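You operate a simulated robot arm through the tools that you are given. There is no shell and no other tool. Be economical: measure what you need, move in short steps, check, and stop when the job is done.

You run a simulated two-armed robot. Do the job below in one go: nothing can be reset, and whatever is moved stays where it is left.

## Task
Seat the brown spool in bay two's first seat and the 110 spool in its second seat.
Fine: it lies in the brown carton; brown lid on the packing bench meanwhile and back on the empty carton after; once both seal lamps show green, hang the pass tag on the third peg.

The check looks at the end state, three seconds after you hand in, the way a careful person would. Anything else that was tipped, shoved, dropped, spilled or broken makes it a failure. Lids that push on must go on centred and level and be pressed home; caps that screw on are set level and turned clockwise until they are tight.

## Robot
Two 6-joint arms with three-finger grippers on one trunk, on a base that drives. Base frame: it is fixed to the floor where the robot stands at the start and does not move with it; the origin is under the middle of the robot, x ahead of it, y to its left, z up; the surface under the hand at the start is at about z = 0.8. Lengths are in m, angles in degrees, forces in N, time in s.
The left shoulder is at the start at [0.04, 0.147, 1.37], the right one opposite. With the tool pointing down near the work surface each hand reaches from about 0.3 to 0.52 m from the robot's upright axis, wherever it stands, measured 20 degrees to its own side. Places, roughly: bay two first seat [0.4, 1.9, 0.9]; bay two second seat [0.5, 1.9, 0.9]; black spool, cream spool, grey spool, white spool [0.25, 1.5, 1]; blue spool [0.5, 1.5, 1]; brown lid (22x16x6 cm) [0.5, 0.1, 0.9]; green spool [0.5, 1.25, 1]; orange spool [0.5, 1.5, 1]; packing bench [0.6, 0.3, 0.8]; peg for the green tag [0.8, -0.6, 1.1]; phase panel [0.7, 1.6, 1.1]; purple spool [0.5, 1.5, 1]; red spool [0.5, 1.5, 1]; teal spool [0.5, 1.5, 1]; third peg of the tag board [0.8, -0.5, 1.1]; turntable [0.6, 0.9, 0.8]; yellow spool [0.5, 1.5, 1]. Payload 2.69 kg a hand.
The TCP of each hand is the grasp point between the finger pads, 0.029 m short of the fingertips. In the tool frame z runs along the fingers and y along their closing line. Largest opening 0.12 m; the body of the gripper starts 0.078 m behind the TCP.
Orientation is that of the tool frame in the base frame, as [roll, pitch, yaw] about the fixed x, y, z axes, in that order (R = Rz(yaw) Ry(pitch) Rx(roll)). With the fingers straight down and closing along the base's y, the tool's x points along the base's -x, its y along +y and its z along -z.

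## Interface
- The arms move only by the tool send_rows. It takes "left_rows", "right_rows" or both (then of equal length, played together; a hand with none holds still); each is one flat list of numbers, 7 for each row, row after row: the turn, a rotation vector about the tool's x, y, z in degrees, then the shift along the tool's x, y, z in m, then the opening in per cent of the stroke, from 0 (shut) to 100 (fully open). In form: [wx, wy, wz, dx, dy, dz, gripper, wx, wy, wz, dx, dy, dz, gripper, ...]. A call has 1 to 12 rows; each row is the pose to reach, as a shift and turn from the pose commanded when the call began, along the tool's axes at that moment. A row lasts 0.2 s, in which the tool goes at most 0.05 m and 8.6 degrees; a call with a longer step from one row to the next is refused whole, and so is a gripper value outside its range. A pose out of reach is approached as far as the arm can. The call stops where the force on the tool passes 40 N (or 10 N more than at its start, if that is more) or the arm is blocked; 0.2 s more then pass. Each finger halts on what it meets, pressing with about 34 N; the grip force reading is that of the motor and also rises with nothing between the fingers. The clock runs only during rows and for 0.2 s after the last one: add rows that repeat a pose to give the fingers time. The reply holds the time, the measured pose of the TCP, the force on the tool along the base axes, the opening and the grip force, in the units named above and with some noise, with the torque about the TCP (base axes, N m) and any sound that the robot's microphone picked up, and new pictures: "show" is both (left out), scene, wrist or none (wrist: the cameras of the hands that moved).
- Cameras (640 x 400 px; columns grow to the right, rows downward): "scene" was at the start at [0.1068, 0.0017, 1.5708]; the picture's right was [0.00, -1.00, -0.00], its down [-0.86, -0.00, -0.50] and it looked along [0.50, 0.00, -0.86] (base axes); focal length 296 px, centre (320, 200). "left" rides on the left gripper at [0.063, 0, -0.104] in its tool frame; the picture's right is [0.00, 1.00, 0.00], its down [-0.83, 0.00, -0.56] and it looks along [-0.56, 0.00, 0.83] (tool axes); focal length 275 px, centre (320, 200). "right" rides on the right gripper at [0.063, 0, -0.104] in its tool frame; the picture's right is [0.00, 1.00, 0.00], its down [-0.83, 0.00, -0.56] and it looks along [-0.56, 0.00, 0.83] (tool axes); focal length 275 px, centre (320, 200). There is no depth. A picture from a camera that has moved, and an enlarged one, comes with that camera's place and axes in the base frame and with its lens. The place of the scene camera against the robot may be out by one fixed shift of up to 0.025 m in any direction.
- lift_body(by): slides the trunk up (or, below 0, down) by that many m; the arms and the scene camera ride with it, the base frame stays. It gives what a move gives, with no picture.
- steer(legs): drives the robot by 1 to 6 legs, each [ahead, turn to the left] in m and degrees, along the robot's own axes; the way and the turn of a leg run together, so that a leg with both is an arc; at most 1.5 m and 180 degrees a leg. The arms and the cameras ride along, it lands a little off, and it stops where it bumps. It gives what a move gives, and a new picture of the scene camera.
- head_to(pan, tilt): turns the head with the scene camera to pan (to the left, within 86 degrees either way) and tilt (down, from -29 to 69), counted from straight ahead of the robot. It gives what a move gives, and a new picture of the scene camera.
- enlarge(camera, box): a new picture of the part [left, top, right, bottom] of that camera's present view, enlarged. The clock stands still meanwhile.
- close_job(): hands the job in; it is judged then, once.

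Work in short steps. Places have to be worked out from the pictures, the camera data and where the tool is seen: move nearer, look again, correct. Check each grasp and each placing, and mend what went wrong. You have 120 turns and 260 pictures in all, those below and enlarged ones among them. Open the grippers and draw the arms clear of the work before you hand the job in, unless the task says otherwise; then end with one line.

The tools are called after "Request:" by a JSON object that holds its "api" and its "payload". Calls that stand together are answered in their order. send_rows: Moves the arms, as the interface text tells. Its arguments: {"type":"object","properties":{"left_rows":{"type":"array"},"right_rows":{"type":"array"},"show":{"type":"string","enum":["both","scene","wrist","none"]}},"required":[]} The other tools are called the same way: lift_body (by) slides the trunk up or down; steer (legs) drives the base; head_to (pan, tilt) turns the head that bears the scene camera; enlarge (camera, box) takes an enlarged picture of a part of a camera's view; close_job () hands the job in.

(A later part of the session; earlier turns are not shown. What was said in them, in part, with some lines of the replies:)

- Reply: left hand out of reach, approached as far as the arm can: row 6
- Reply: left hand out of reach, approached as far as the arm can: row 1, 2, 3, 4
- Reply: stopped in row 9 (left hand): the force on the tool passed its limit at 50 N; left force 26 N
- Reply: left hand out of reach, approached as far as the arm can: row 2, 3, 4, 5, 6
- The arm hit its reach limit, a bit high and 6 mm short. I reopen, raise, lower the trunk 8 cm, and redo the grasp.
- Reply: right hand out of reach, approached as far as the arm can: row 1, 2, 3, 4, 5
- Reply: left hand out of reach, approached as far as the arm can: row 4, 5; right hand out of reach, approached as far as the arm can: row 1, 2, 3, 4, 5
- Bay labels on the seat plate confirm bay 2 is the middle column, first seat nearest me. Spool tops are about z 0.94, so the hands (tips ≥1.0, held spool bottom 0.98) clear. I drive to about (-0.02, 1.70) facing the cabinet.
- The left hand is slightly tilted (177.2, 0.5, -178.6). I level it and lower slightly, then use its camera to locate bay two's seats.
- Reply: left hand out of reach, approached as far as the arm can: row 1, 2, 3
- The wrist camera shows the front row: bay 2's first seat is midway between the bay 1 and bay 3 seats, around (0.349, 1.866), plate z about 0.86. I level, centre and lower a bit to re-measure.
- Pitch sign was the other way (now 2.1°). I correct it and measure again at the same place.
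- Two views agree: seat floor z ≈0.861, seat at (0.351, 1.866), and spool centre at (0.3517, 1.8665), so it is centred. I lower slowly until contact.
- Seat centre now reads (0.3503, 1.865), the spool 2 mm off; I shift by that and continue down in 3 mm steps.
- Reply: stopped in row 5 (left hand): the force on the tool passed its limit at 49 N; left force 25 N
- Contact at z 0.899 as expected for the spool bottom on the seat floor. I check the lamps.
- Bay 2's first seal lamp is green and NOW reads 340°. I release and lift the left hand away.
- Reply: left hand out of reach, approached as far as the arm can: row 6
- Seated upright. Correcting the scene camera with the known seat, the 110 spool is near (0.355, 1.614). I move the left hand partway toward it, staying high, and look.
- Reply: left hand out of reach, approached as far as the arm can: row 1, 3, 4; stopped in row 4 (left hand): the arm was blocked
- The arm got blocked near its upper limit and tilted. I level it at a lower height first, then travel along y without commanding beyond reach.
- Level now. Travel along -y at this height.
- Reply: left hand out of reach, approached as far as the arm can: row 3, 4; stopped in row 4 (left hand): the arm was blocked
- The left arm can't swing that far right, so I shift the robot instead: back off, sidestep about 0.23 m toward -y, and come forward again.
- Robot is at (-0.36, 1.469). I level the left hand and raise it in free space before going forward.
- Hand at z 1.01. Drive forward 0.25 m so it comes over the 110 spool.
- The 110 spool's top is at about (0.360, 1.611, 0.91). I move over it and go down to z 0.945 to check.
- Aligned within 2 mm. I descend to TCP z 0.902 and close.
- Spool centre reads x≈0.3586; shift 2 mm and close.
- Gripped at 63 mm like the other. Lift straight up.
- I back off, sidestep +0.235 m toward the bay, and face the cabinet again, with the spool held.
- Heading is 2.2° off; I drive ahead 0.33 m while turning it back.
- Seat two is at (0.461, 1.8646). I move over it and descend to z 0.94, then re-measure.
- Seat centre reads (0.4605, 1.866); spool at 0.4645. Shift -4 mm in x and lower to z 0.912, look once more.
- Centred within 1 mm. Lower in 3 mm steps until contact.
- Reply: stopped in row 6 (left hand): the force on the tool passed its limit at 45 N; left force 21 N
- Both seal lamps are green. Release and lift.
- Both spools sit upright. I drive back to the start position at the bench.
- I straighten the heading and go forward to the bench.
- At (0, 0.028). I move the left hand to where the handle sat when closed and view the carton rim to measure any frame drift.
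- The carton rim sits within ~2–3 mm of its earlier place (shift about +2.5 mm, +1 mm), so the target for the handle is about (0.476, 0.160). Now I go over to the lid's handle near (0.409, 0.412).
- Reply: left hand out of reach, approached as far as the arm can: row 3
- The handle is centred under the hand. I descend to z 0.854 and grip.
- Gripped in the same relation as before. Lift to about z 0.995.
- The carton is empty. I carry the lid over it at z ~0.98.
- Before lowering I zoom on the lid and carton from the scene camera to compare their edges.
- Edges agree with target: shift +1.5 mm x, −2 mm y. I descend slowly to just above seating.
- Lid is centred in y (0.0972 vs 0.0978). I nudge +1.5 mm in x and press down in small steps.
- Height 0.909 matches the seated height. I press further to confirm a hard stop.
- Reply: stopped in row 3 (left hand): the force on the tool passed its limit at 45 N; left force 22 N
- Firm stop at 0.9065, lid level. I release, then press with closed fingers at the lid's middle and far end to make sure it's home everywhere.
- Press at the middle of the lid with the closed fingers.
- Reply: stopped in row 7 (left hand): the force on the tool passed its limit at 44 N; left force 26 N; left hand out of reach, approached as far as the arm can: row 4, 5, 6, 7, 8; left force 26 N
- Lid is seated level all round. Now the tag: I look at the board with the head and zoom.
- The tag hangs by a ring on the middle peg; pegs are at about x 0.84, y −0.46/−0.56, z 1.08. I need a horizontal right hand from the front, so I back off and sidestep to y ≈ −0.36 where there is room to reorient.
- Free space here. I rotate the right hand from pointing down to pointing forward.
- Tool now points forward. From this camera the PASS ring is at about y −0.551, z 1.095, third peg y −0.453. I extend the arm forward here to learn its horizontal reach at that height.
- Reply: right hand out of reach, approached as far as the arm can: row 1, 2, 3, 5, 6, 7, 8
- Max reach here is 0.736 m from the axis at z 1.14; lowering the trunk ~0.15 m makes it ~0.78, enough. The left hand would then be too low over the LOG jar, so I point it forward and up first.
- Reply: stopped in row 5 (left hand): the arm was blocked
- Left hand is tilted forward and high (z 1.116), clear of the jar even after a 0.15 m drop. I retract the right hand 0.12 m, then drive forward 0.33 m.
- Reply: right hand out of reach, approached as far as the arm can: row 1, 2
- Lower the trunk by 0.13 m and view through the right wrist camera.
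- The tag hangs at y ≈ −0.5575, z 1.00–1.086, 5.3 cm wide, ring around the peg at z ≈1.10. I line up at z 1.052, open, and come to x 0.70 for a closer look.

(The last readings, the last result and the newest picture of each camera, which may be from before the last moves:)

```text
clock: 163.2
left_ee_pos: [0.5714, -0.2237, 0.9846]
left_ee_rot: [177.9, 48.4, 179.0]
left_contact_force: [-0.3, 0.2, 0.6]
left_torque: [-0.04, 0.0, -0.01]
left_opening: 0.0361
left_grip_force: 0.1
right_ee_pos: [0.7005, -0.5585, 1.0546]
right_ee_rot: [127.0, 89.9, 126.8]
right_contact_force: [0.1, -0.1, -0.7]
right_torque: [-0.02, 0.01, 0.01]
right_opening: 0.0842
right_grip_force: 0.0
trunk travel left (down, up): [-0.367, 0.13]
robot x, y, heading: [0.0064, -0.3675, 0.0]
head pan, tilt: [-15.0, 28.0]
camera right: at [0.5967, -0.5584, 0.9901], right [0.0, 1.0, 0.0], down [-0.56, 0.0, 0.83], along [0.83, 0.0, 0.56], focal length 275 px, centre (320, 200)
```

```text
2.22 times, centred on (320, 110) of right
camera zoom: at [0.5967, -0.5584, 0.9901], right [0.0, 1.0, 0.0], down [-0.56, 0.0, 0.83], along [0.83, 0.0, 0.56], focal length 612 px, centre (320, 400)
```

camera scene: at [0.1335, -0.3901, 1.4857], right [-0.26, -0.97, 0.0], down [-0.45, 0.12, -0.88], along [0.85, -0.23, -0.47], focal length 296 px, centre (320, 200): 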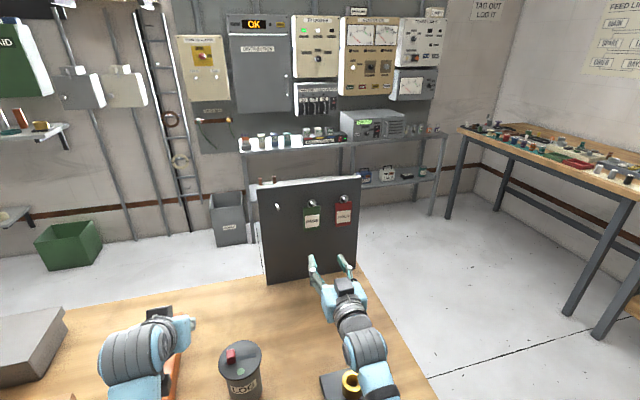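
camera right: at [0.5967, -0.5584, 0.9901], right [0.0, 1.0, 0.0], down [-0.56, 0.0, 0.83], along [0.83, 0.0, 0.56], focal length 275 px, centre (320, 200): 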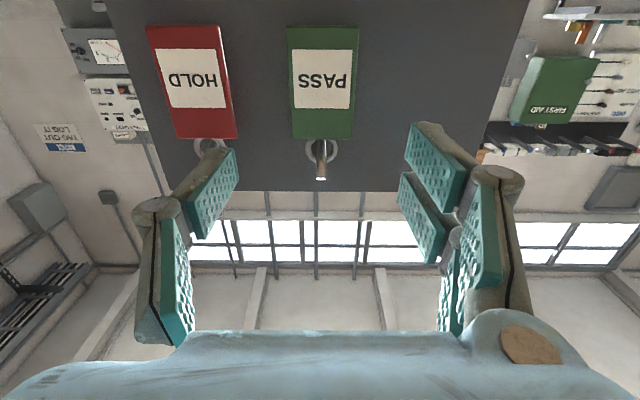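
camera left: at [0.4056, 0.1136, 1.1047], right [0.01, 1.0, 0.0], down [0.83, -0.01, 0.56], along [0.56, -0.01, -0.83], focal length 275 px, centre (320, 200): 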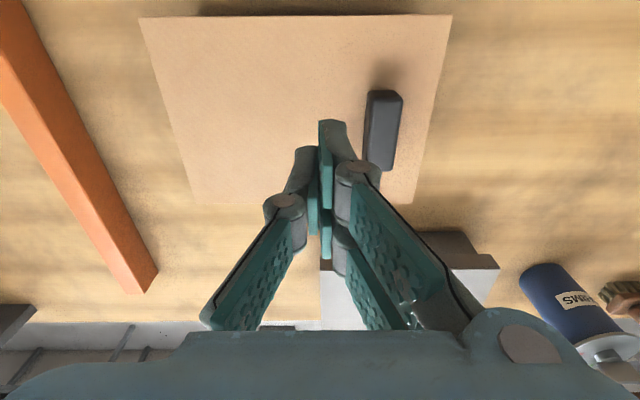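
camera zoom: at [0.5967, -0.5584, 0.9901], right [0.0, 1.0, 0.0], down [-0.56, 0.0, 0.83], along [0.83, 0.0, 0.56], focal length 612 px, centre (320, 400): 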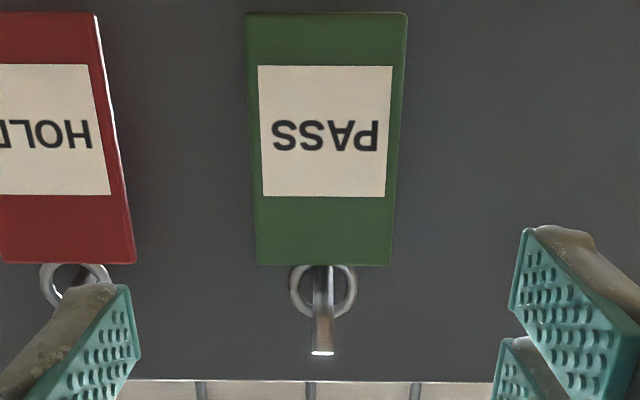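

Triangulation puts the tag nearly flush with the board at x ≈ 0.845, so the hand must reach TCP x ≈ 0.815. I drive 0.06 m further forward and lower the trunk another 0.04 m.

Request:
{"api": "steer", "payload": {"legs": [[0.06, 0]]}}

Request:
{"api": "lift_body", "payload": {"by": -0.04}}

```text
clock: 164.2
left_ee_pos: [0.6208, -0.221, 0.9909]
left_ee_rot: [177.9, 48.9, 178.9]
left_contact_force: [-1.1, -0.3, -0.3]
left_torque: [0.02, -0.05, 0.05]
left_opening: 0.0361
left_grip_force: 0.1
right_ee_pos: [0.7481, -0.558, 1.0605]
right_ee_rot: [6.5, 89.4, 6.5]
right_contact_force: [0.0, 0.1, 0.1]
right_torque: [0.02, 0.0, 0.02]
right_opening: 0.0837
right_grip_force: 0.1
trunk travel left (down, up): [-0.367, 0.13]
robot x, y, heading: [0.0649, -0.3681, 0.1]
head pan, tilt: [-15.0, 28.0]
camera scene: at [0.1785, -0.3901, 1.4869], right [-0.26, -0.97, 0.0], down [-0.44, 0.12, -0.89], along [0.86, -0.23, -0.46], focal length 296 px, centre (320, 200)
```

scene: 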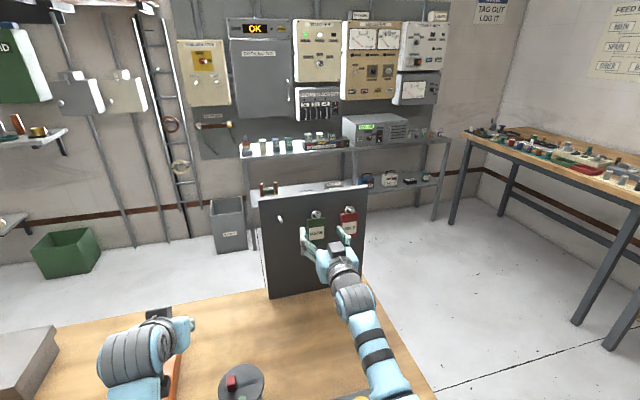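

```text
clock: 165.0
left_ee_pos: [0.6313, -0.2212, 0.9456]
left_ee_rot: [177.8, 48.4, 178.9]
left_contact_force: [0.5, 0.2, -0.3]
left_torque: [0.01, 0.04, -0.01]
left_opening: 0.0358
left_grip_force: 0.0
right_ee_pos: [0.7595, -0.5578, 1.0136]
right_ee_rot: [133.8, 89.8, 133.7]
right_contact_force: [-0.2, 0.3, -1.0]
right_torque: [-0.02, 0.03, -0.03]
right_opening: 0.0842
right_grip_force: 0.2
trunk travel left (down, up): [-0.327, 0.17]
robot x, y, heading: [0.0659, -0.3706, -0.0]
head pan, tilt: [-15.0, 28.0]
```

No bump. Now raise the right hand to z ≈1.058 and forward to x ≈0.795, then look.

Request:
{"api": "send_rows", "payload": {"right_rows": [0, 0, 0, -0.025, 0, 0, 70, 0, 0, 0, -0.045, 0, 0.01, 70, 0, 0, 0, -0.045, 0, 0.025, 70, 0, 0, 0, -0.045, 0, 0.036, 70, 0, 0, 0, -0.045, 0, 0.036, 70], "show": "wrist"}}

Request:
{"api": "enlarge", "payload": {"camera": "right", "box": [160, 20, 480, 260]}}

Request:
{"api": "enlarge", "payload": {"camera": "scene", "box": [240, 180, 400, 310]}}

```text
clock: 166.2
left_ee_pos: [0.63, -0.2199, 0.9461]
left_ee_rot: [177.9, 48.4, 179.0]
left_contact_force: [0.4, 0.1, -0.5]
left_torque: [-0.02, -0.01, 0.0]
left_opening: 0.036
left_grip_force: 0.0
right_ee_pos: [0.7957, -0.557, 1.0592]
right_ee_rot: [83.1, 89.9, 83.0]
right_contact_force: [-0.9, 0.1, 0.6]
right_torque: [-0.03, -0.02, 0.03]
right_opening: 0.0839
right_grip_force: 0.0
trunk travel left (down, up): [-0.327, 0.17]
robot x, y, heading: [0.0628, -0.3705, -0.1]
head pan, tilt: [-15.0, 28.0]
camera right: at [0.6914, -0.5571, 0.9955], right [0.0, 1.0, 0.0], down [-0.56, 0.0, 0.83], along [0.83, 0.0, 0.56], focal length 275 px, centre (320, 200)
```

right: 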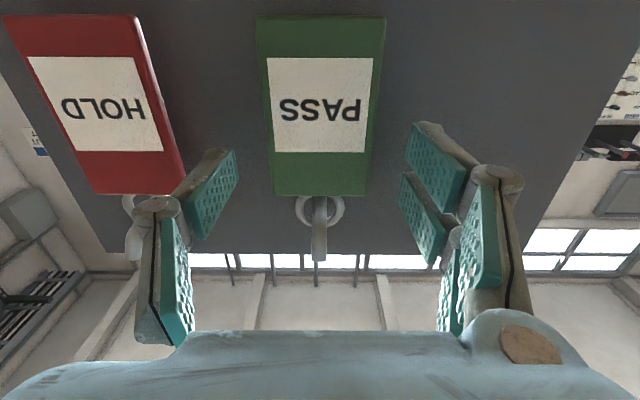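

```text
1.67 times, centred on (320, 140) of right
camera zoom: at [0.6914, -0.5571, 0.9955], right [0.0, 1.0, 0.0], down [-0.56, 0.0, 0.83], along [0.83, 0.0, 0.56], focal length 459 px, centre (320, 300)
```

zoom: 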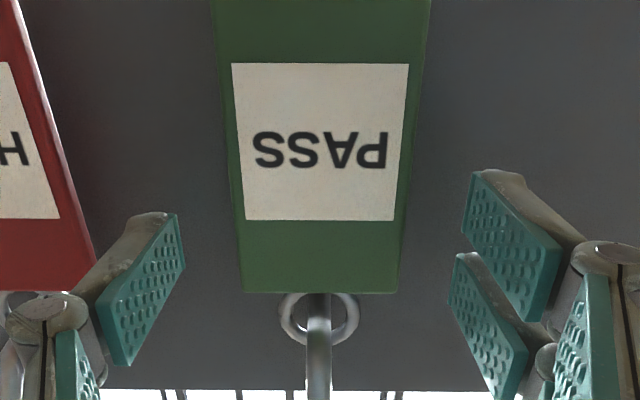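

```text
3.08 times, centred on (320, 245) of scene
camera zoom: at [0.1925, -0.3902, 1.4457], right [-0.26, -0.97, 0.0], down [-0.45, 0.12, -0.88], along [0.85, -0.23, -0.47], focal length 911 px, centre (320, 62)
```

zoom: 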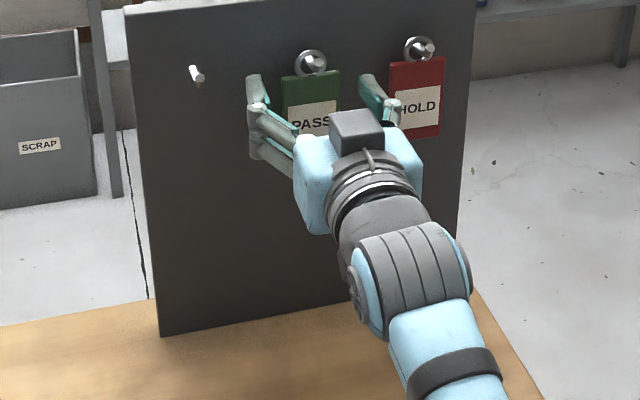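

Triangulating the two close views puts the tag at x ≈0.817, z 1.00–1.08, 5 cm wide, centred at y −0.557; the fingertips (x 0.825) already flank it. I advance 2 mm and close gently.

Request:
{"api": "send_rows", "payload": {"right_rows": [0, 0, 0, 0, 0, 0.002, 65, 0, 0, 0, 0, 0, 0.002, 50, 0, 0, 0, 0, 0, 0.002, 40, 0, 0, 0, 0, 0, 0.002, 30, 0, 0, 0, 0, 0, 0.002, 30], "show": "wrist"}}

Request:
{"api": "enlarge", "payload": {"camera": "scene", "box": [240, 180, 400, 310]}}

```text
clock: 167.4
left_ee_pos: [0.6289, -0.2214, 0.9455]
left_ee_rot: [177.9, 48.4, 179.0]
left_contact_force: [-0.4, 0.1, -0.2]
left_torque: [-0.01, 0.02, 0.05]
left_opening: 0.036
left_grip_force: 0.1
right_ee_pos: [0.7986, -0.5569, 1.0578]
right_ee_rot: [108.4, 89.9, 108.4]
right_contact_force: [0.1, -0.8, -0.2]
right_torque: [0.0, 0.02, 0.03]
right_opening: 0.0482
right_grip_force: 34.0
trunk travel left (down, up): [-0.327, 0.17]
robot x, y, heading: [0.0634, -0.3633, -0.0]
head pan, tilt: [-15.0, 28.0]
camera right: at [0.6939, -0.5572, 0.9953], right [0.0, 1.0, 0.0], down [-0.56, 0.0, 0.83], along [0.83, 0.0, 0.56], focal length 275 px, centre (320, 200)
```

right: 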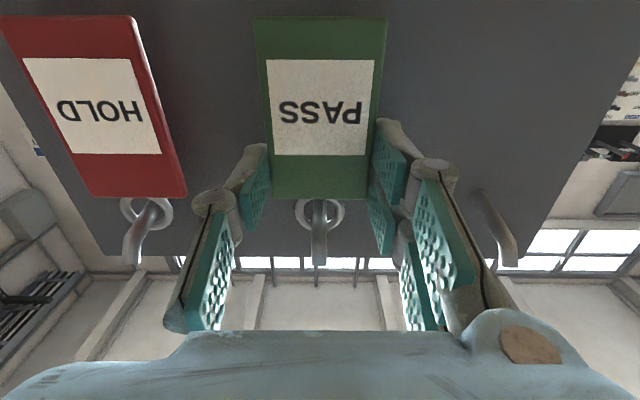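

```text
3.08 times, centred on (320, 245) of scene
camera zoom: at [0.1927, -0.3902, 1.4457], right [-0.26, -0.97, 0.0], down [-0.45, 0.12, -0.88], along [0.85, -0.23, -0.47], focal length 911 px, centre (320, 62)
```

zoom: 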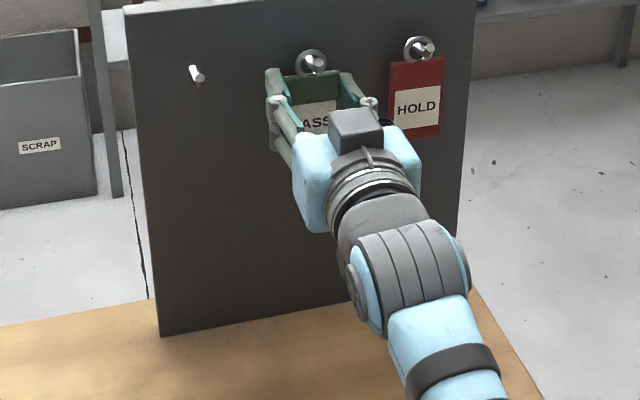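

The tag is pinched (48 mm). Pegs slope up about 25° to a tip near (0.797, z 1.104). I lift slightly and draw the tag out along the peg's slope.

Request:
{"api": "send_rows", "payload": {"right_rows": [0, 0, 0, -0.003, 0, 0, 30, 0, 0, 0, -0.005, 0, 0, 30, 0, 0, 0, -0.01, 0, -0.01, 30, 0, 0, 0, -0.015, 0, -0.02, 30, 0, 0, 0, -0.02, 0, -0.03, 30, 0, 0, 0, -0.024, 0, -0.04, 30, 0, 0, 0, -0.026, 0, -0.055, 30, 0, 0, 0, -0.026, 0, -0.07, 30], "show": "wrist"}}

Request:
{"api": "enlarge", "payload": {"camera": "scene", "box": [240, 180, 400, 310]}}

```text
clock: 169.2
left_ee_pos: [0.6302, -0.2212, 0.9444]
left_ee_rot: [177.9, 48.4, 178.9]
left_contact_force: [-0.1, -0.8, 0.0]
left_torque: [0.0, -0.03, 0.01]
left_opening: 0.0356
left_grip_force: 0.1
right_ee_pos: [0.7256, -0.5592, 1.0855]
right_ee_rot: [38.2, 89.9, 38.1]
right_contact_force: [-0.1, 0.1, -0.7]
right_torque: [0.03, 0.01, 0.01]
right_opening: 0.0484
right_grip_force: 34.0
trunk travel left (down, up): [-0.327, 0.17]
robot x, y, heading: [0.0643, -0.3684, 0.1]
head pan, tilt: [-15.0, 28.0]
camera right: at [0.6226, -0.5593, 1.0206], right [0.0, 1.0, 0.0], down [-0.56, 0.0, 0.83], along [0.83, 0.0, 0.56], focal length 275 px, centre (320, 200)
```

right: 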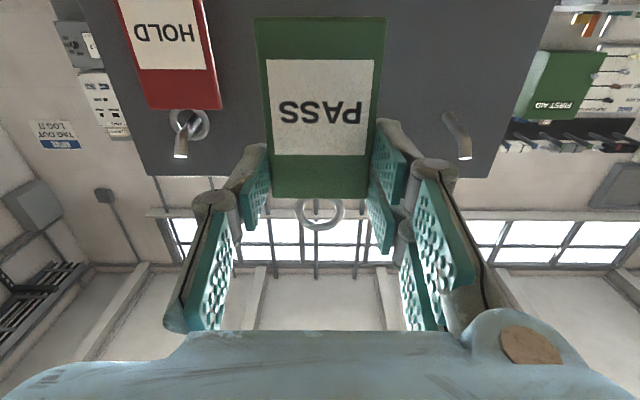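

```text
3.08 times, centred on (320, 245) of scene
camera zoom: at [0.1918, -0.3903, 1.4458], right [-0.26, -0.97, 0.0], down [-0.45, 0.12, -0.88], along [0.85, -0.23, -0.47], focal length 911 px, centre (320, 62)
```

zoom: 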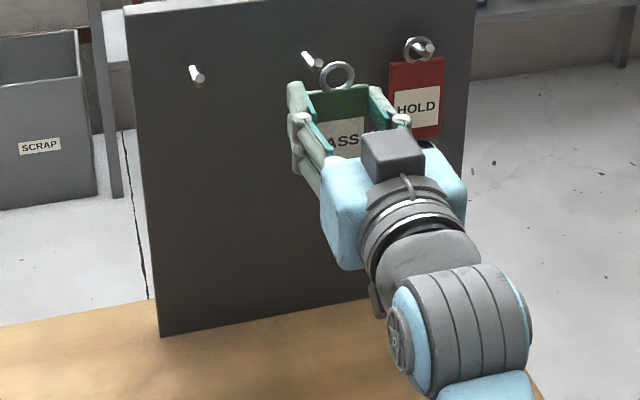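

The tag is free and held upright. The third peg's tip works out to (0.80, −0.457, 1.104), 10 cm from the PASS peg. I shift +0.102 m in y and check alignment.

Request:
{"api": "send_rows", "payload": {"right_rows": [0, 0, 0, 0, 0.035, 0, 30, 0, 0, 0, 0, 0.07, 0, 30, 0, 0, 0, 0, 0.102, 0, 30, 0, 0, 0, 0, 0.102, 0, 30], "show": "wrist"}}

Request:
{"api": "enlarge", "payload": {"camera": "right", "box": [220, 80, 420, 250]}}

Request:
{"api": "enlarge", "payload": {"camera": "scene", "box": [240, 180, 400, 310]}}

```text
clock: 170.2
left_ee_pos: [0.6299, -0.2227, 0.9452]
left_ee_rot: [177.8, 48.4, 179.0]
left_contact_force: [-0.1, 0.1, 0.9]
left_torque: [0.05, 0.01, -0.01]
left_opening: 0.0357
left_grip_force: 0.1
right_ee_pos: [0.7311, -0.4815, 1.0768]
right_ee_rot: [-89.7, 87.9, -91.6]
right_contact_force: [-0.7, 0.3, -0.2]
right_torque: [0.0, 0.02, 0.02]
right_opening: 0.0485
right_grip_force: 33.9
trunk travel left (down, up): [-0.327, 0.17]
robot x, y, heading: [0.0628, -0.369, -0.2]
head pan, tilt: [-15.0, 28.0]
camera right: at [0.6267, -0.4811, 1.0144], right [0.03, 1.0, -0.04], down [-0.55, 0.05, 0.83], along [0.83, 0.0, 0.56], focal length 275 px, centre (320, 200)
```

right: 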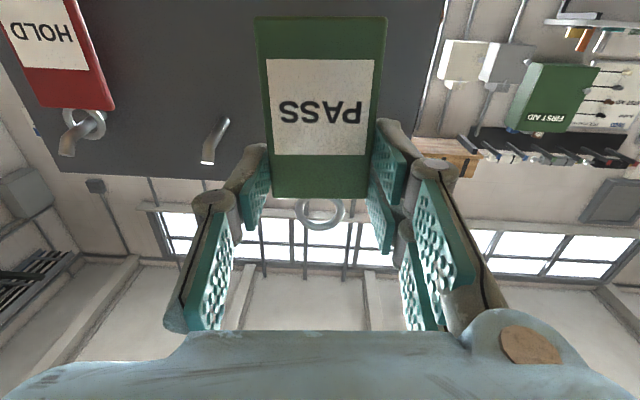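

```text
2.35 times, centred on (320, 165) of right
camera zoom: at [0.6267, -0.4811, 1.0144], right [0.03, 1.0, -0.04], down [-0.55, 0.05, 0.83], along [0.83, 0.0, 0.56], focal length 648 px, centre (320, 282)
```

zoom: 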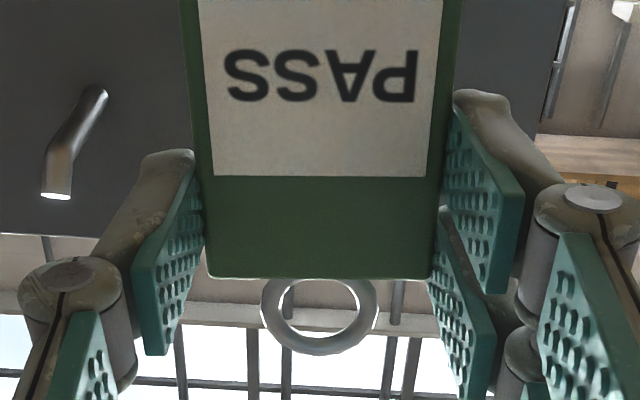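

```text
3.08 times, centred on (320, 245) of scene
camera zoom: at [0.1929, -0.3907, 1.4457], right [-0.26, -0.97, 0.0], down [-0.45, 0.12, -0.88], along [0.85, -0.23, -0.47], focal length 911 px, centre (320, 62)
```

zoom: 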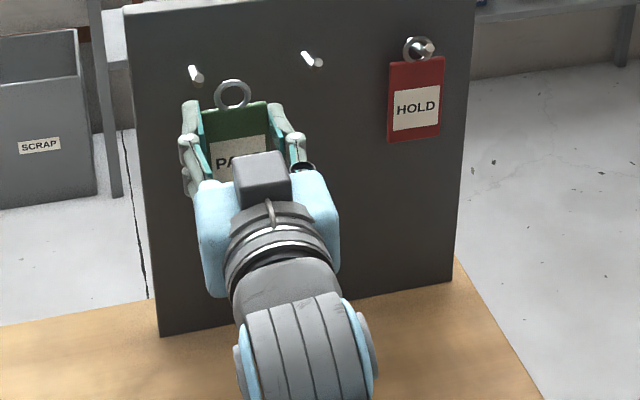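

The right arm can't reach that far inward. Turning the robot ~10° left puts the peg in comfortable reach, so first I retreat the hand and straighten it.

Request:
{"api": "send_rows", "payload": {"right_rows": [-0.8, 0, 1.1, 0, -0.02, -0.015, 30, -1.6, 0, 2.3, 0, -0.045, -0.03, 30, -1.6, 0, 2.3, 0, -0.06, -0.04, 30, -1.6, 0, 2.3, 0, -0.06, -0.04, 30], "show": "none"}}

Request:
{"api": "steer", "payload": {"legs": [[0, 10]]}}

```text
clock: 171.2
left_ee_pos: [0.6301, -0.2222, 0.9449]
left_ee_rot: [178.0, 48.5, 179.0]
left_contact_force: [0.5, 0.6, 0.1]
left_torque: [0.03, 0.01, 0.02]
left_opening: 0.0357
left_grip_force: 0.0
right_ee_pos: [0.6869, -0.5186, 1.084]
right_ee_rot: [90.9, 87.7, 92.5]
right_contact_force: [-0.5, 0.1, -1.0]
right_torque: [-0.01, 0.0, 0.03]
right_opening: 0.0485
right_grip_force: 34.3
trunk travel left (down, up): [-0.327, 0.17]
robot x, y, heading: [0.0644, -0.3675, -0.2]
head pan, tilt: [-15.0, 28.0]
```

```text
clock: 172.3
left_ee_pos: [0.5951, -0.1263, 0.9462]
left_ee_rot: [178.0, 48.4, -171.1]
left_contact_force: [0.3, -0.2, -0.7]
left_torque: [0.02, 0.0, 0.0]
left_opening: 0.0361
left_grip_force: 0.0
right_ee_pos: [0.7038, -0.4085, 1.0843]
right_ee_rot: [89.9, 87.5, 101.4]
right_contact_force: [0.2, 0.7, -1.2]
right_torque: [0.05, 0.06, -0.01]
right_opening: 0.0484
right_grip_force: 34.3
trunk travel left (down, up): [-0.327, 0.17]
robot x, y, heading: [0.0675, -0.3618, 10.0]
head pan, tilt: [-15.0, 28.0]
camera scene: at [0.1954, -0.3715, 1.4457], right [-0.09, -1.0, 0.0], down [-0.47, 0.04, -0.88], along [0.88, -0.08, -0.47], focal length 296 px, centre (320, 200)
```

scene: 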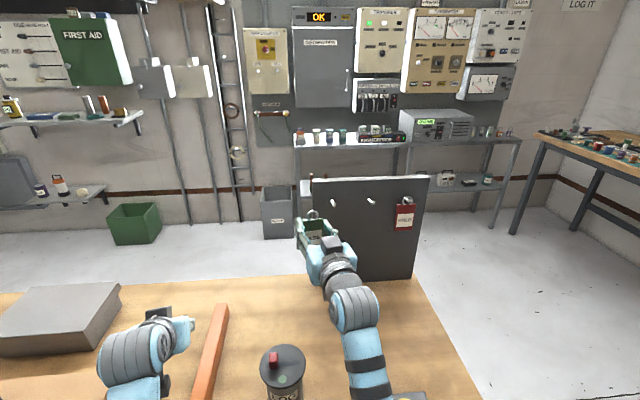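

Now I straighten the hand (yaw −11.4°, roll −2.5°) and place it at y ≈ −0.457.

Request:
{"api": "send_rows", "payload": {"right_rows": [4, 0, -0.9, 0, -0.016, -0.003, 30, 8, 0, -1.8, 0, -0.032, -0.006, 30, 11.4, 0, -2.5, 0, -0.0477, -0.0096, 30, 11.4, 0, -2.5, 0, -0.0477, -0.0096, 30], "show": "wrist"}}

```text
clock: 173.3
left_ee_pos: [0.5965, -0.1254, 0.9459]
left_ee_rot: [177.7, 48.5, -170.9]
left_contact_force: [0.1, 0.2, -0.2]
left_torque: [0.01, -0.03, 0.02]
left_opening: 0.0361
left_grip_force: 0.2
right_ee_pos: [0.7036, -0.4568, 1.0837]
right_ee_rot: [-145.7, 89.7, -145.7]
right_contact_force: [0.2, 0.8, 1.0]
right_torque: [0.02, 0.0, 0.01]
right_opening: 0.0483
right_grip_force: 33.7
trunk travel left (down, up): [-0.327, 0.17]
robot x, y, heading: [0.0655, -0.3679, 9.6]
head pan, tilt: [-15.0, 28.0]
camera right: at [0.5996, -0.4573, 1.0204], right [0.0, 1.0, -0.01], down [-0.55, 0.0, 0.83], along [0.83, 0.01, 0.55], focal length 275 px, centre (320, 200)
```

right: 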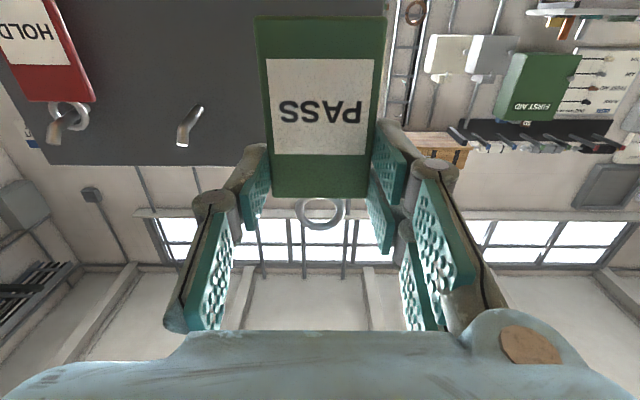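

Straight again. From the visible HOLD and PASS pegs the third peg lies 8–9 mm to the right of my ring line, so I shift dy −0.0085 and advance 2 cm, then check.

Request:
{"api": "send_rows", "payload": {"right_rows": [0, 0, 0, 0, -0.0085, 0.005, 30, 0, 0, 0, 0, -0.0085, 0.02, 30, 0, 0, 0, 0, -0.0085, 0.02, 30], "show": "wrist"}}

Request:
{"api": "enlarge", "payload": {"camera": "right", "box": [0, 60, 360, 285]}}

Request:
{"api": "enlarge", "payload": {"camera": "scene", "box": [270, 160, 430, 290]}}

```text
clock: 174.1
left_ee_pos: [0.5961, -0.1259, 0.945]
left_ee_rot: [177.9, 48.4, -170.9]
left_contact_force: [0.3, 1.1, 0.0]
left_torque: [0.01, -0.02, 0.03]
left_opening: 0.0356
left_grip_force: 0.2
right_ee_pos: [0.7225, -0.466, 1.0838]
right_ee_rot: [-147.1, 89.8, -146.9]
right_contact_force: [1.3, 0.8, -0.7]
right_torque: [0.01, 0.02, 0.03]
right_opening: 0.0484
right_grip_force: 34.3
trunk travel left (down, up): [-0.327, 0.17]
robot x, y, heading: [0.0634, -0.3677, 9.8]
head pan, tilt: [-15.0, 28.0]
camera right: at [0.6191, -0.4661, 1.0197], right [0.0, 1.0, -0.01], down [-0.55, 0.0, 0.83], along [0.83, 0.01, 0.55], focal length 275 px, centre (320, 200)
```

right: 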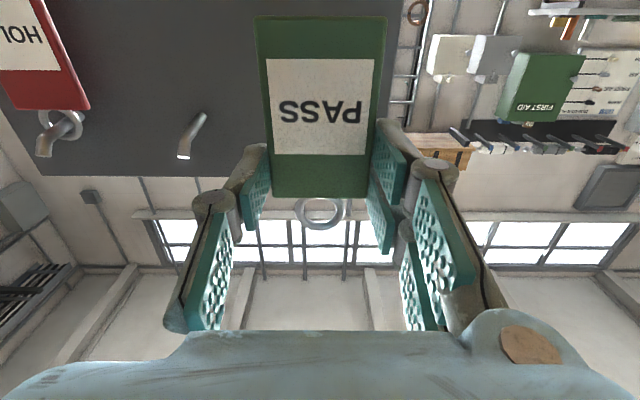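

```text
1.78 times, centred on (180, 172) of right
camera zoom: at [0.6191, -0.4661, 1.0197], right [0.0, 1.0, -0.01], down [-0.55, 0.0, 0.83], along [0.83, 0.01, 0.55], focal length 489 px, centre (569, 249)
```

zoom: 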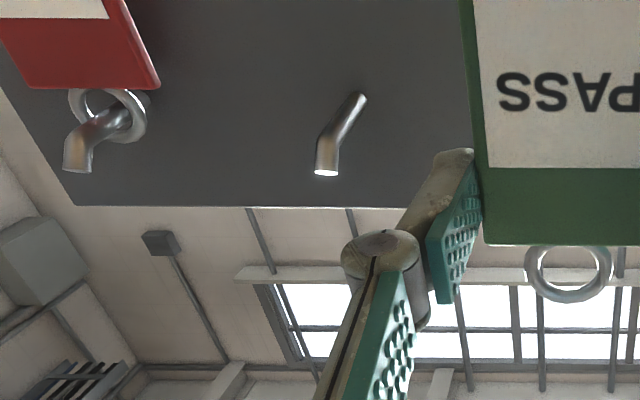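

```text
3.08 times, centred on (350, 225) of scene
camera zoom: at [0.1949, -0.3707, 1.4458], right [-0.09, -1.0, 0.0], down [-0.47, 0.04, -0.88], along [0.88, -0.08, -0.47], focal length 911 px, centre (228, 123)
```

zoom: 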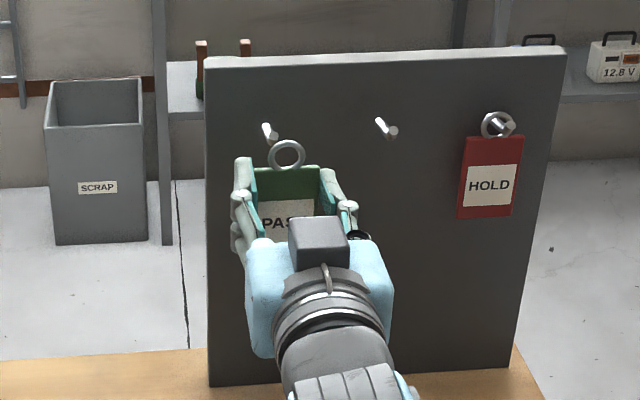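

The pegs bend up at the end; PASS/HOLD spacing puts the third tip about 3 mm to +y of the ring centre. I correct that and follow the reverse of the removal path, stopping just short of the tip.

Request:
{"api": "send_rows", "payload": {"right_rows": [0, 0, 0, 0, 0.003, 0.01, 30, 0, 0, 0, 0, 0.003, 0.021, 30, 0, 0, 0, 0.002, 0.003, 0.036, 30, 0, 0, 0, 0.003, 0.003, 0.042, 30, 0, 0, 0, 0.003, 0.003, 0.042, 30], "show": "none"}}

Request:
{"api": "enlarge", "payload": {"camera": "right", "box": [0, 60, 360, 285]}}

Request:
{"api": "enlarge", "payload": {"camera": "scene", "box": [300, 180, 380, 245]}}

```text
clock: 175.3
left_ee_pos: [0.5949, -0.1255, 0.9452]
left_ee_rot: [177.9, 48.4, -171.0]
left_contact_force: [0.0, 1.0, 0.0]
left_torque: [-0.02, -0.02, 0.0]
left_opening: 0.0361
left_grip_force: 0.1
right_ee_pos: [0.7651, -0.4609, 1.0781]
right_ee_rot: [-143.4, 89.8, -143.1]
right_contact_force: [0.3, 0.7, 0.6]
right_torque: [0.01, 0.04, -0.02]
right_opening: 0.0483
right_grip_force: 34.1
trunk travel left (down, up): [-0.327, 0.17]
robot x, y, heading: [0.0631, -0.3667, 9.9]
head pan, tilt: [-15.0, 28.0]
```

```text
1.78 times, centred on (180, 172) of right
camera zoom: at [0.6616, -0.4618, 1.0153], right [0.0, 1.0, -0.01], down [-0.55, 0.0, 0.83], along [0.83, 0.01, 0.55], focal length 489 px, centre (569, 249)
```

zoom: 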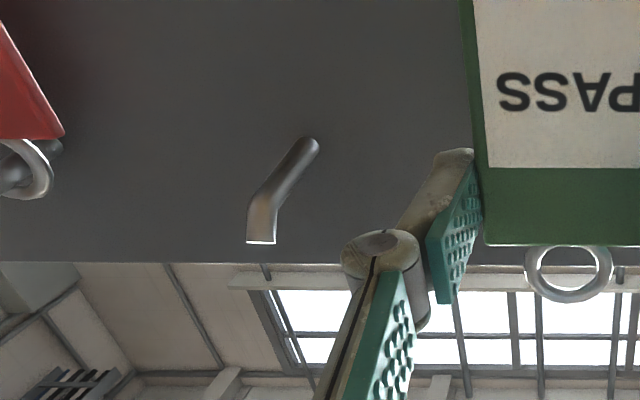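

```text
6.15 times, centred on (340, 212) of scene
camera zoom: at [0.195, -0.3709, 1.4457], right [-0.09, -1.0, 0.0], down [-0.47, 0.04, -0.88], along [0.88, -0.08, -0.47], focal length 1822 px, centre (197, 123)
```

zoom: 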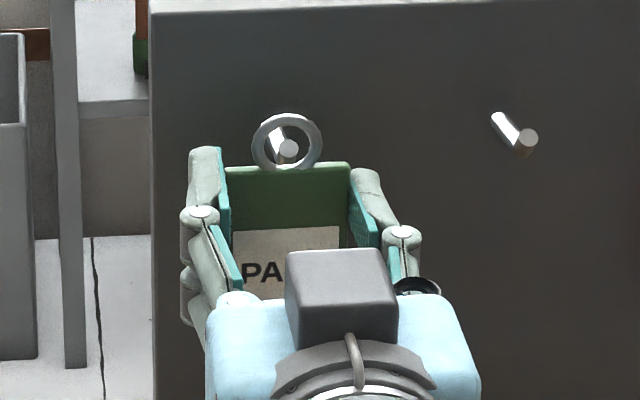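

The peg tip is visible through the ring, about 3.5 mm to −y of its centre. I shift that much and advance just past the tip, lowering along the path.

Request:
{"api": "send_rows", "payload": {"right_rows": [0, 0, 0, 0, -0.0035, 0, 30, 0, 0, 0, 0.003, -0.0035, 0.0085, 30, 0, 0, 0, 0.0055, -0.0035, 0.0135, 30, 0, 0, 0, 0.008, -0.0035, 0.02, 30, 0, 0, 0, 0.008, -0.0035, 0.02, 30], "show": "none"}}

Request:
{"api": "enlarge", "payload": {"camera": "scene", "box": [300, 180, 380, 245]}}

Request:
{"api": "enlarge", "payload": {"camera": "right", "box": [200, 100, 440, 300]}}

```text
clock: 176.5
left_ee_pos: [0.5983, -0.1233, 0.9446]
left_ee_rot: [177.9, 48.5, -170.9]
left_contact_force: [-0.4, 0.1, 0.3]
left_torque: [0.0, 0.01, 0.01]
left_opening: 0.0361
left_grip_force: 0.1
right_ee_pos: [0.7871, -0.4651, 1.0697]
right_ee_rot: [-135.1, 89.7, -134.8]
right_contact_force: [0.8, 2.9, -3.2]
right_torque: [-0.06, 0.02, 0.04]
right_opening: 0.048
right_grip_force: 33.8
trunk travel left (down, up): [-0.327, 0.17]
robot x, y, heading: [0.0619, -0.3658, 10.3]
head pan, tilt: [-15.0, 28.0]
```

```text
6.15 times, centred on (340, 212) of scene
camera zoom: at [0.197, -0.3698, 1.4457], right [-0.09, -1.0, 0.0], down [-0.47, 0.04, -0.88], along [0.88, -0.08, -0.47], focal length 1822 px, centre (197, 123)
```

zoom: 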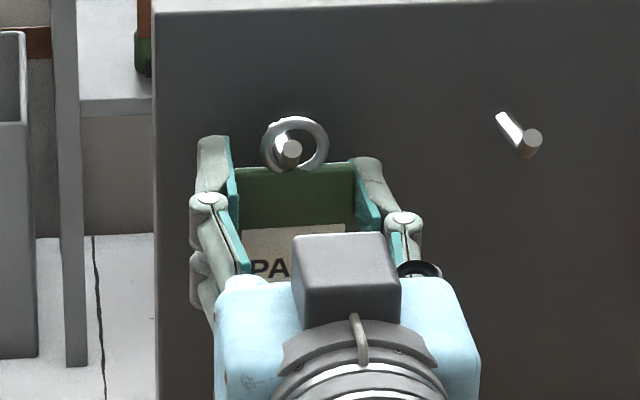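

```text
2.00 times, centred on (320, 200) of right
camera zoom: at [0.6837, -0.4658, 1.0081], right [0.0, 1.0, -0.01], down [-0.55, 0.0, 0.83], along [0.83, 0.01, 0.55], focal length 551 px, centre (320, 200)
```

zoom: 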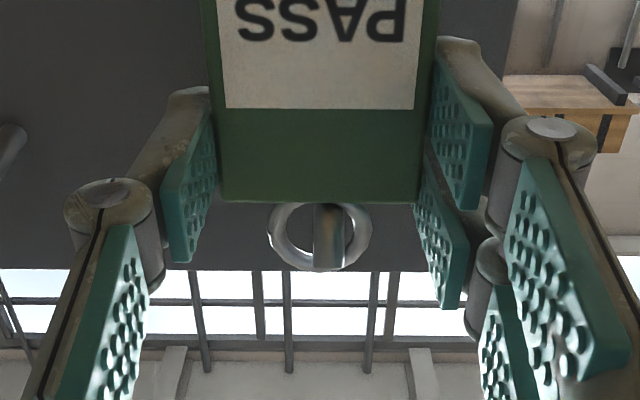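

The peg is through the ring, slightly touching (peg toward +y, ring a bit high). I ease +2 mm y, lower, and move on to the hanging position.

Request:
{"api": "send_rows", "payload": {"right_rows": [0, 0, 0, 0.003, 0.002, 0, 30, 0, 0, 0, 0.004, 0.002, 0.003, 30, 0, 0, 0, 0.006, 0.002, 0.007, 30, 0, 0, 0, 0.0085, 0.002, 0.011, 30, 0, 0, 0, 0.011, 0.002, 0.012, 30, 0, 0, 0, 0.011, 0.002, 0.012, 30], "show": "none"}}

Request:
{"api": "enlarge", "payload": {"camera": "scene", "box": [300, 180, 380, 245]}}

Request:
{"api": "enlarge", "payload": {"camera": "right", "box": [200, 100, 440, 300]}}

```text
clock: 177.9
left_ee_pos: [0.5944, -0.1249, 0.946]
left_ee_rot: [177.9, 48.5, -171.0]
left_contact_force: [0.1, -0.1, 0.1]
left_torque: [0.01, 0.02, -0.02]
left_opening: 0.0359
left_grip_force: 0.0
right_ee_pos: [0.7963, -0.4636, 1.0622]
right_ee_rot: [-60.8, 89.8, -60.6]
right_contact_force: [4.4, -1.3, 11.7]
right_torque: [0.04, 0.02, -0.04]
right_opening: 0.0481
right_grip_force: 33.6
trunk travel left (down, up): [-0.327, 0.17]
robot x, y, heading: [0.0616, -0.3698, 9.9]
head pan, tilt: [-15.0, 28.0]
```

```text
6.15 times, centred on (340, 212) of scene
camera zoom: at [0.1936, -0.3709, 1.446], right [-0.09, -1.0, 0.0], down [-0.47, 0.04, -0.88], along [0.88, -0.08, -0.47], focal length 1822 px, centre (197, 123)
```

zoom: 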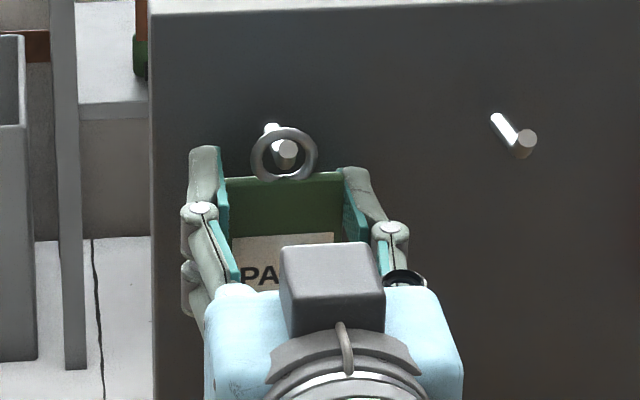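

```text
2.00 times, centred on (320, 200) of right
camera zoom: at [0.6931, -0.4645, 0.9983], right [0.0, 1.0, -0.01], down [-0.56, 0.0, 0.83], along [0.83, 0.01, 0.56], focal length 551 px, centre (320, 200)
```

zoom: 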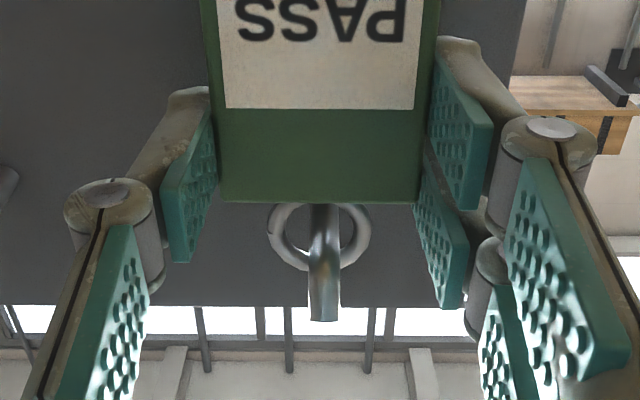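

The ring now rests on the peg (12 N upward), at nearly the same spot as it hung on its old peg. I ease 2 mm further in, unload slightly, and open slowly.

Request:
{"api": "send_rows", "payload": {"right_rows": [0, 0, 0, -0.002, 0, 0.001, 30, 0, 0, 0, -0.002, 0, 0.0025, 30, 0, 0, 0, -0.001, 0, 0.0025, 30, 0, 0, 0, -0.001, 0, 0.0025, 42, 0, 0, 0, -0.001, 0, 0.0025, 50, 0, 0, 0, -0.001, 0, 0.0025, 60, 0, 0, 0, -0.001, 0, 0.0025, 65], "show": "none"}}

Request:
{"api": "enlarge", "payload": {"camera": "scene", "box": [300, 180, 380, 245]}}

Request:
{"api": "enlarge", "payload": {"camera": "right", "box": [200, 60, 440, 300]}}

```text
clock: 179.5
left_ee_pos: [0.5959, -0.1253, 0.9447]
left_ee_rot: [177.9, 48.5, -171.1]
left_contact_force: [0.4, -0.3, 0.0]
left_torque: [0.03, 0.02, 0.05]
left_opening: 0.0361
left_grip_force: 0.1
right_ee_pos: [0.8007, -0.4613, 1.0598]
right_ee_rot: [-148.1, 89.6, -147.8]
right_contact_force: [1.1, 0.5, -0.8]
right_torque: [0.03, 0.0, -0.02]
right_opening: 0.078
right_grip_force: 0.0
trunk travel left (down, up): [-0.327, 0.17]
robot x, y, heading: [0.0627, -0.3706, 9.8]
head pan, tilt: [-15.0, 28.0]
```

```text
6.15 times, centred on (340, 212) of scene
camera zoom: at [0.1953, -0.3708, 1.4457], right [-0.09, -1.0, 0.0], down [-0.47, 0.04, -0.88], along [0.88, -0.08, -0.47], focal length 1822 px, centre (197, 123)
```

zoom: 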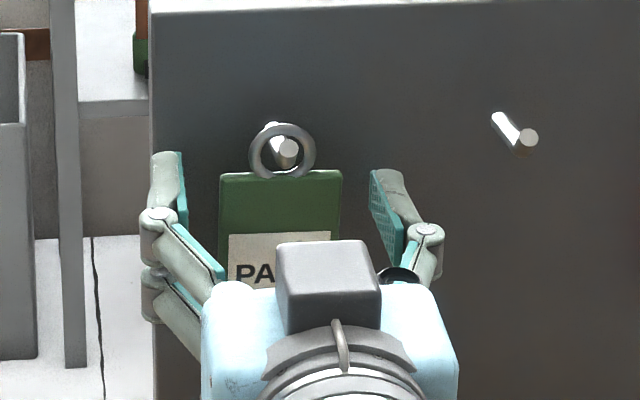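

```text
1.67 times, centred on (320, 180) of right
camera zoom: at [0.6969, -0.4635, 0.9965], right [0.0, 1.0, -0.01], down [-0.55, 0.0, 0.83], along [0.83, 0.01, 0.55], focal length 459 px, centre (320, 233)
```

zoom: 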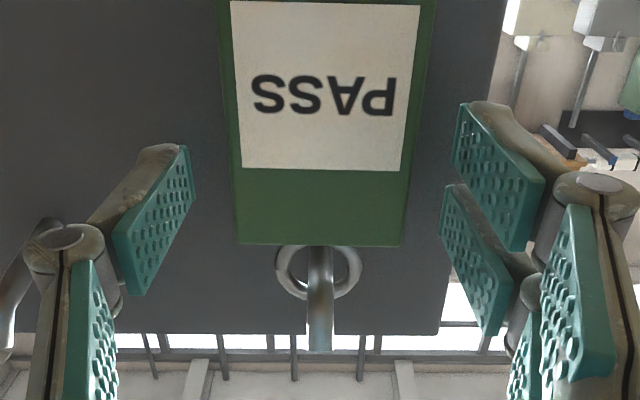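

The tag hangs by itself. I draw the right hand straight back.

Request:
{"api": "send_rows", "payload": {"right_rows": [0, 0, 0, 0, 0, -0.03, 65, 0, 0, 0, 0, 0, -0.07, 65, 0, 0, 0, 0, 0, -0.11, 65, 0, 0, 0, 0, 0, -0.14, 65], "show": "wrist"}}

Request:
{"api": "enlarge", "payload": {"camera": "scene", "box": [280, 160, 440, 290]}}

```text
clock: 180.5
left_ee_pos: [0.5966, -0.1248, 0.9451]
left_ee_rot: [177.9, 48.5, -171.0]
left_contact_force: [0.0, 0.2, 0.2]
left_torque: [0.03, 0.0, -0.01]
left_opening: 0.036
left_grip_force: 0.1
right_ee_pos: [0.663, -0.4706, 1.0692]
right_ee_rot: [-59.2, 88.2, -59.4]
right_contact_force: [-0.1, -0.1, -0.5]
right_torque: [-0.01, 0.0, 0.0]
right_opening: 0.0779
right_grip_force: 0.1
trunk travel left (down, up): [-0.327, 0.17]
robot x, y, heading: [0.07, -0.3667, 9.8]
head pan, tilt: [-15.0, 28.0]
camera right: at [0.5596, -0.4713, 1.0048], right [0.01, 1.0, -0.03], down [-0.57, 0.03, 0.82], along [0.82, 0.01, 0.57], focal length 275 px, centre (320, 200)
```

right: 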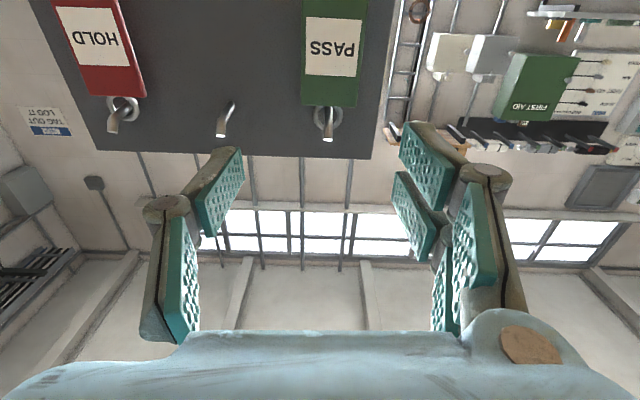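

```text
3.08 times, centred on (360, 225) of scene
camera zoom: at [0.1943, -0.371, 1.4458], right [-0.09, -1.0, 0.0], down [-0.47, 0.04, -0.88], along [0.88, -0.08, -0.47], focal length 911 px, centre (197, 123)
```

zoom: 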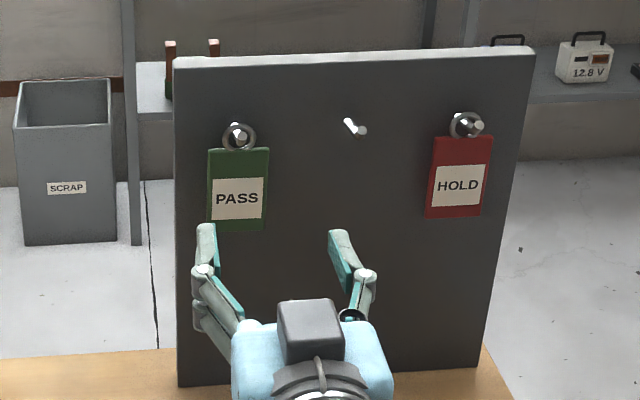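

The PASS tag hangs properly on the third peg. I raise the trunk, back away, and take a final look at the bench.

Request:
{"api": "lift_body", "payload": {"by": 0.17}}

Request:
{"api": "steer", "payload": {"legs": [[-0.4, 0]]}}

Request:
{"api": "head_to", "payload": {"pan": 15, "tilt": 35}}

```text
clock: 182.4
left_ee_pos: [0.5956, -0.1249, 1.1155]
left_ee_rot: [177.9, 48.4, -170.9]
left_contact_force: [-0.5, 1.0, 0.1]
left_torque: [0.01, -0.01, 0.06]
left_opening: 0.0359
left_grip_force: 0.1
right_ee_pos: [0.6614, -0.4697, 1.233]
right_ee_rot: [-87.3, 88.3, -87.7]
right_contact_force: [0.0, 0.0, -0.4]
right_torque: [0.02, -0.04, 0.01]
right_opening: 0.0779
right_grip_force: 0.1
trunk travel left (down, up): [-0.497, 0.0]
robot x, y, heading: [0.0682, -0.3655, 10.0]
head pan, tilt: [-15.0, 28.0]
```

```text
clock: 184.9
left_ee_pos: [0.1993, -0.1935, 1.1138]
left_ee_rot: [177.9, 48.3, -171.0]
left_contact_force: [0.3, 0.3, -0.5]
left_torque: [-0.02, 0.02, 0.02]
left_opening: 0.0361
left_grip_force: 0.1
right_ee_pos: [0.2656, -0.5384, 1.23]
right_ee_rot: [-93.2, 88.3, -93.5]
right_contact_force: [1.0, 0.5, 0.0]
right_torque: [-0.05, 0.01, -0.02]
right_opening: 0.0779
right_grip_force: 0.2
trunk travel left (down, up): [-0.497, 0.0]
robot x, y, heading: [-0.3334, -0.4379, 9.9]
head pan, tilt: [-15.0, 28.0]
camera scene: at [-0.1997, -0.4401, 1.6154], right [-0.09, -1.0, 0.0], down [-0.47, 0.04, -0.88], along [0.88, -0.08, -0.47], focal length 296 px, centre (320, 200)
```

scene: 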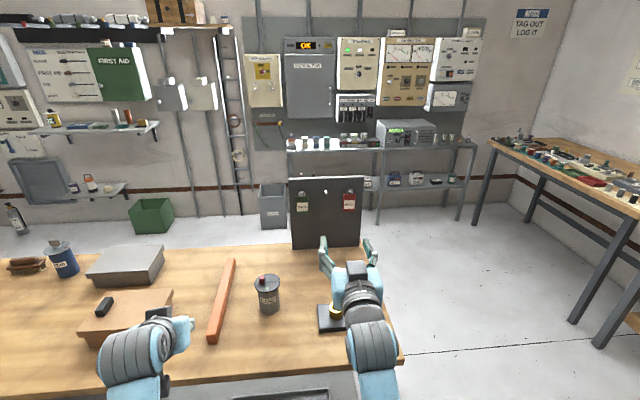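

```text
clock: 185.9
left_ee_pos: [0.1966, -0.1943, 1.116]
left_ee_rot: [177.8, 48.5, -171.0]
left_contact_force: [0.2, -0.8, -0.1]
left_torque: [0.0, -0.02, 0.01]
left_opening: 0.036
left_grip_force: 0.1
right_ee_pos: [0.2628, -0.5422, 1.2309]
right_ee_rot: [-86.8, 88.2, -87.1]
right_contact_force: [0.0, 0.0, 0.0]
right_torque: [-0.02, 0.03, -0.02]
right_opening: 0.078
right_grip_force: 0.1
trunk travel left (down, up): [-0.497, 0.0]
robot x, y, heading: [-0.33, -0.4353, 10.1]
head pan, tilt: [15.0, 35.0]
camera scene: at [-0.215, -0.3959, 1.6048], right [0.42, -0.91, 0.0], down [-0.52, -0.24, -0.82], along [0.74, 0.34, -0.57], focal length 296 px, centre (320, 200)
```

scene: 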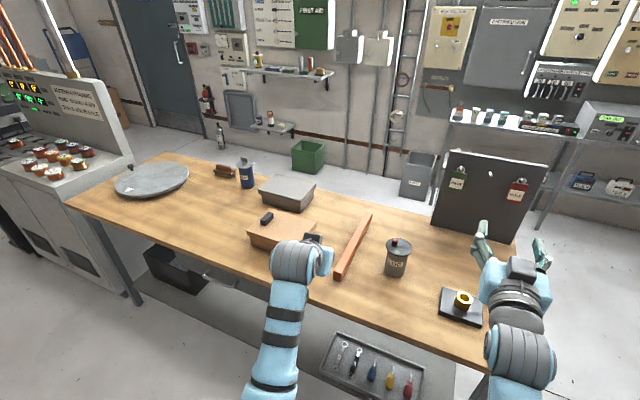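

Everything looks in place; I zoom on the carton, tag board and lamps for a last check, opening the left gripper.

Request:
{"api": "enlarge", "payload": {"camera": "scene", "box": [230, 190, 340, 260]}}

Request:
{"api": "enlarge", "payload": {"camera": "scene", "box": [0, 60, 140, 190]}}

Request:
{"api": "enlarge", "payload": {"camera": "scene", "box": [430, 140, 550, 250]}}

Request:
{"api": "send_rows", "payload": {"left_rows": [0, 0, 0, 0, 0, 0, 50, 0, 0, 0, 0, 0, 0, 80], "show": "none"}}

```text
5.71 times, centred on (285, 225) of scene
camera zoom: at [-0.215, -0.3959, 1.6048], right [0.42, -0.91, 0.0], down [-0.52, -0.24, -0.82], along [0.74, 0.34, -0.57], focal length 1692 px, centre (520, 57)
```

zoom: 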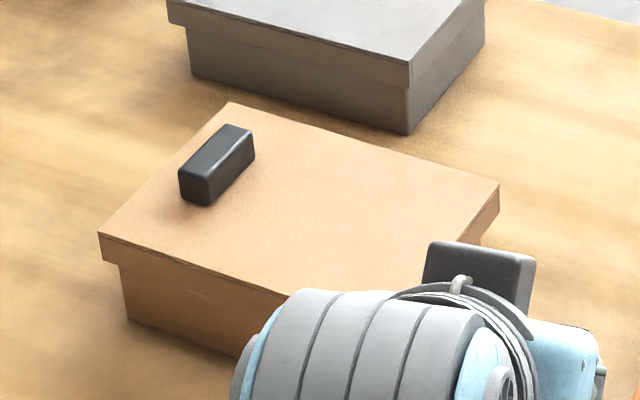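

```text
3.08 times, centred on (70, 125) of scene
camera zoom: at [-0.215, -0.3959, 1.6048], right [0.42, -0.91, 0.0], down [-0.52, -0.24, -0.82], along [0.74, 0.34, -0.57], focal length 911 px, centre (1089, 431)
```

zoom: 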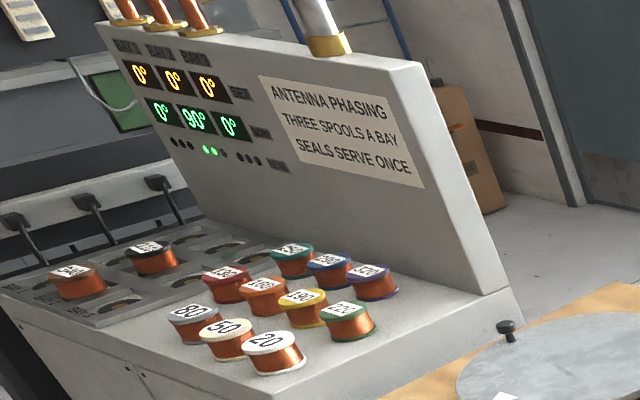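

```text
3.64 times, centred on (490, 195) of scene
camera zoom: at [-0.215, -0.3959, 1.6048], right [0.42, -0.91, 0.0], down [-0.52, -0.24, -0.82], along [0.74, 0.34, -0.57], focal length 1077 px, centre (-298, 218)
```

zoom: 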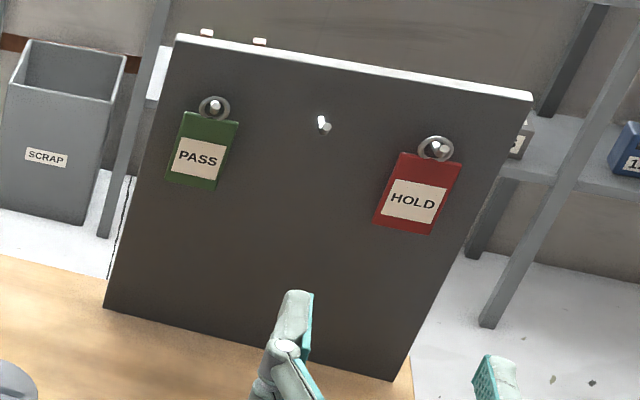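

```text
clock: 186.5
left_ee_pos: [0.1977, -0.1951, 1.1154]
left_ee_rot: [177.8, 48.4, -171.0]
left_contact_force: [-0.3, 0.4, 0.0]
left_torque: [0.04, 0.02, 0.04]
left_opening: 0.0961
left_grip_force: 0.0
right_ee_pos: [0.2628, -0.5407, 1.231]
right_ee_rot: [-87.5, 88.1, -87.7]
right_contact_force: [0.0, -0.2, 0.0]
right_torque: [0.01, -0.03, 0.01]
right_opening: 0.0778
right_grip_force: 0.3
trunk travel left (down, up): [-0.497, 0.0]
robot x, y, heading: [-0.331, -0.4367, 9.7]
head pan, tilt: [15.0, 35.0]
```

The lid is level on the carton, both seal lamps are green, the PASS tag is on the third peg, and the arms are clear. I hand the job in.

Request:
{"api": "close_job", "payload": {}}

```text
The job is handed in.
```

The brown 340 spool is in bay two's first seat and the 110 spool in its second. Both seal lamps are green, the brown lid is pressed back onto the empty carton, and the pass tag hangs on the third peg.
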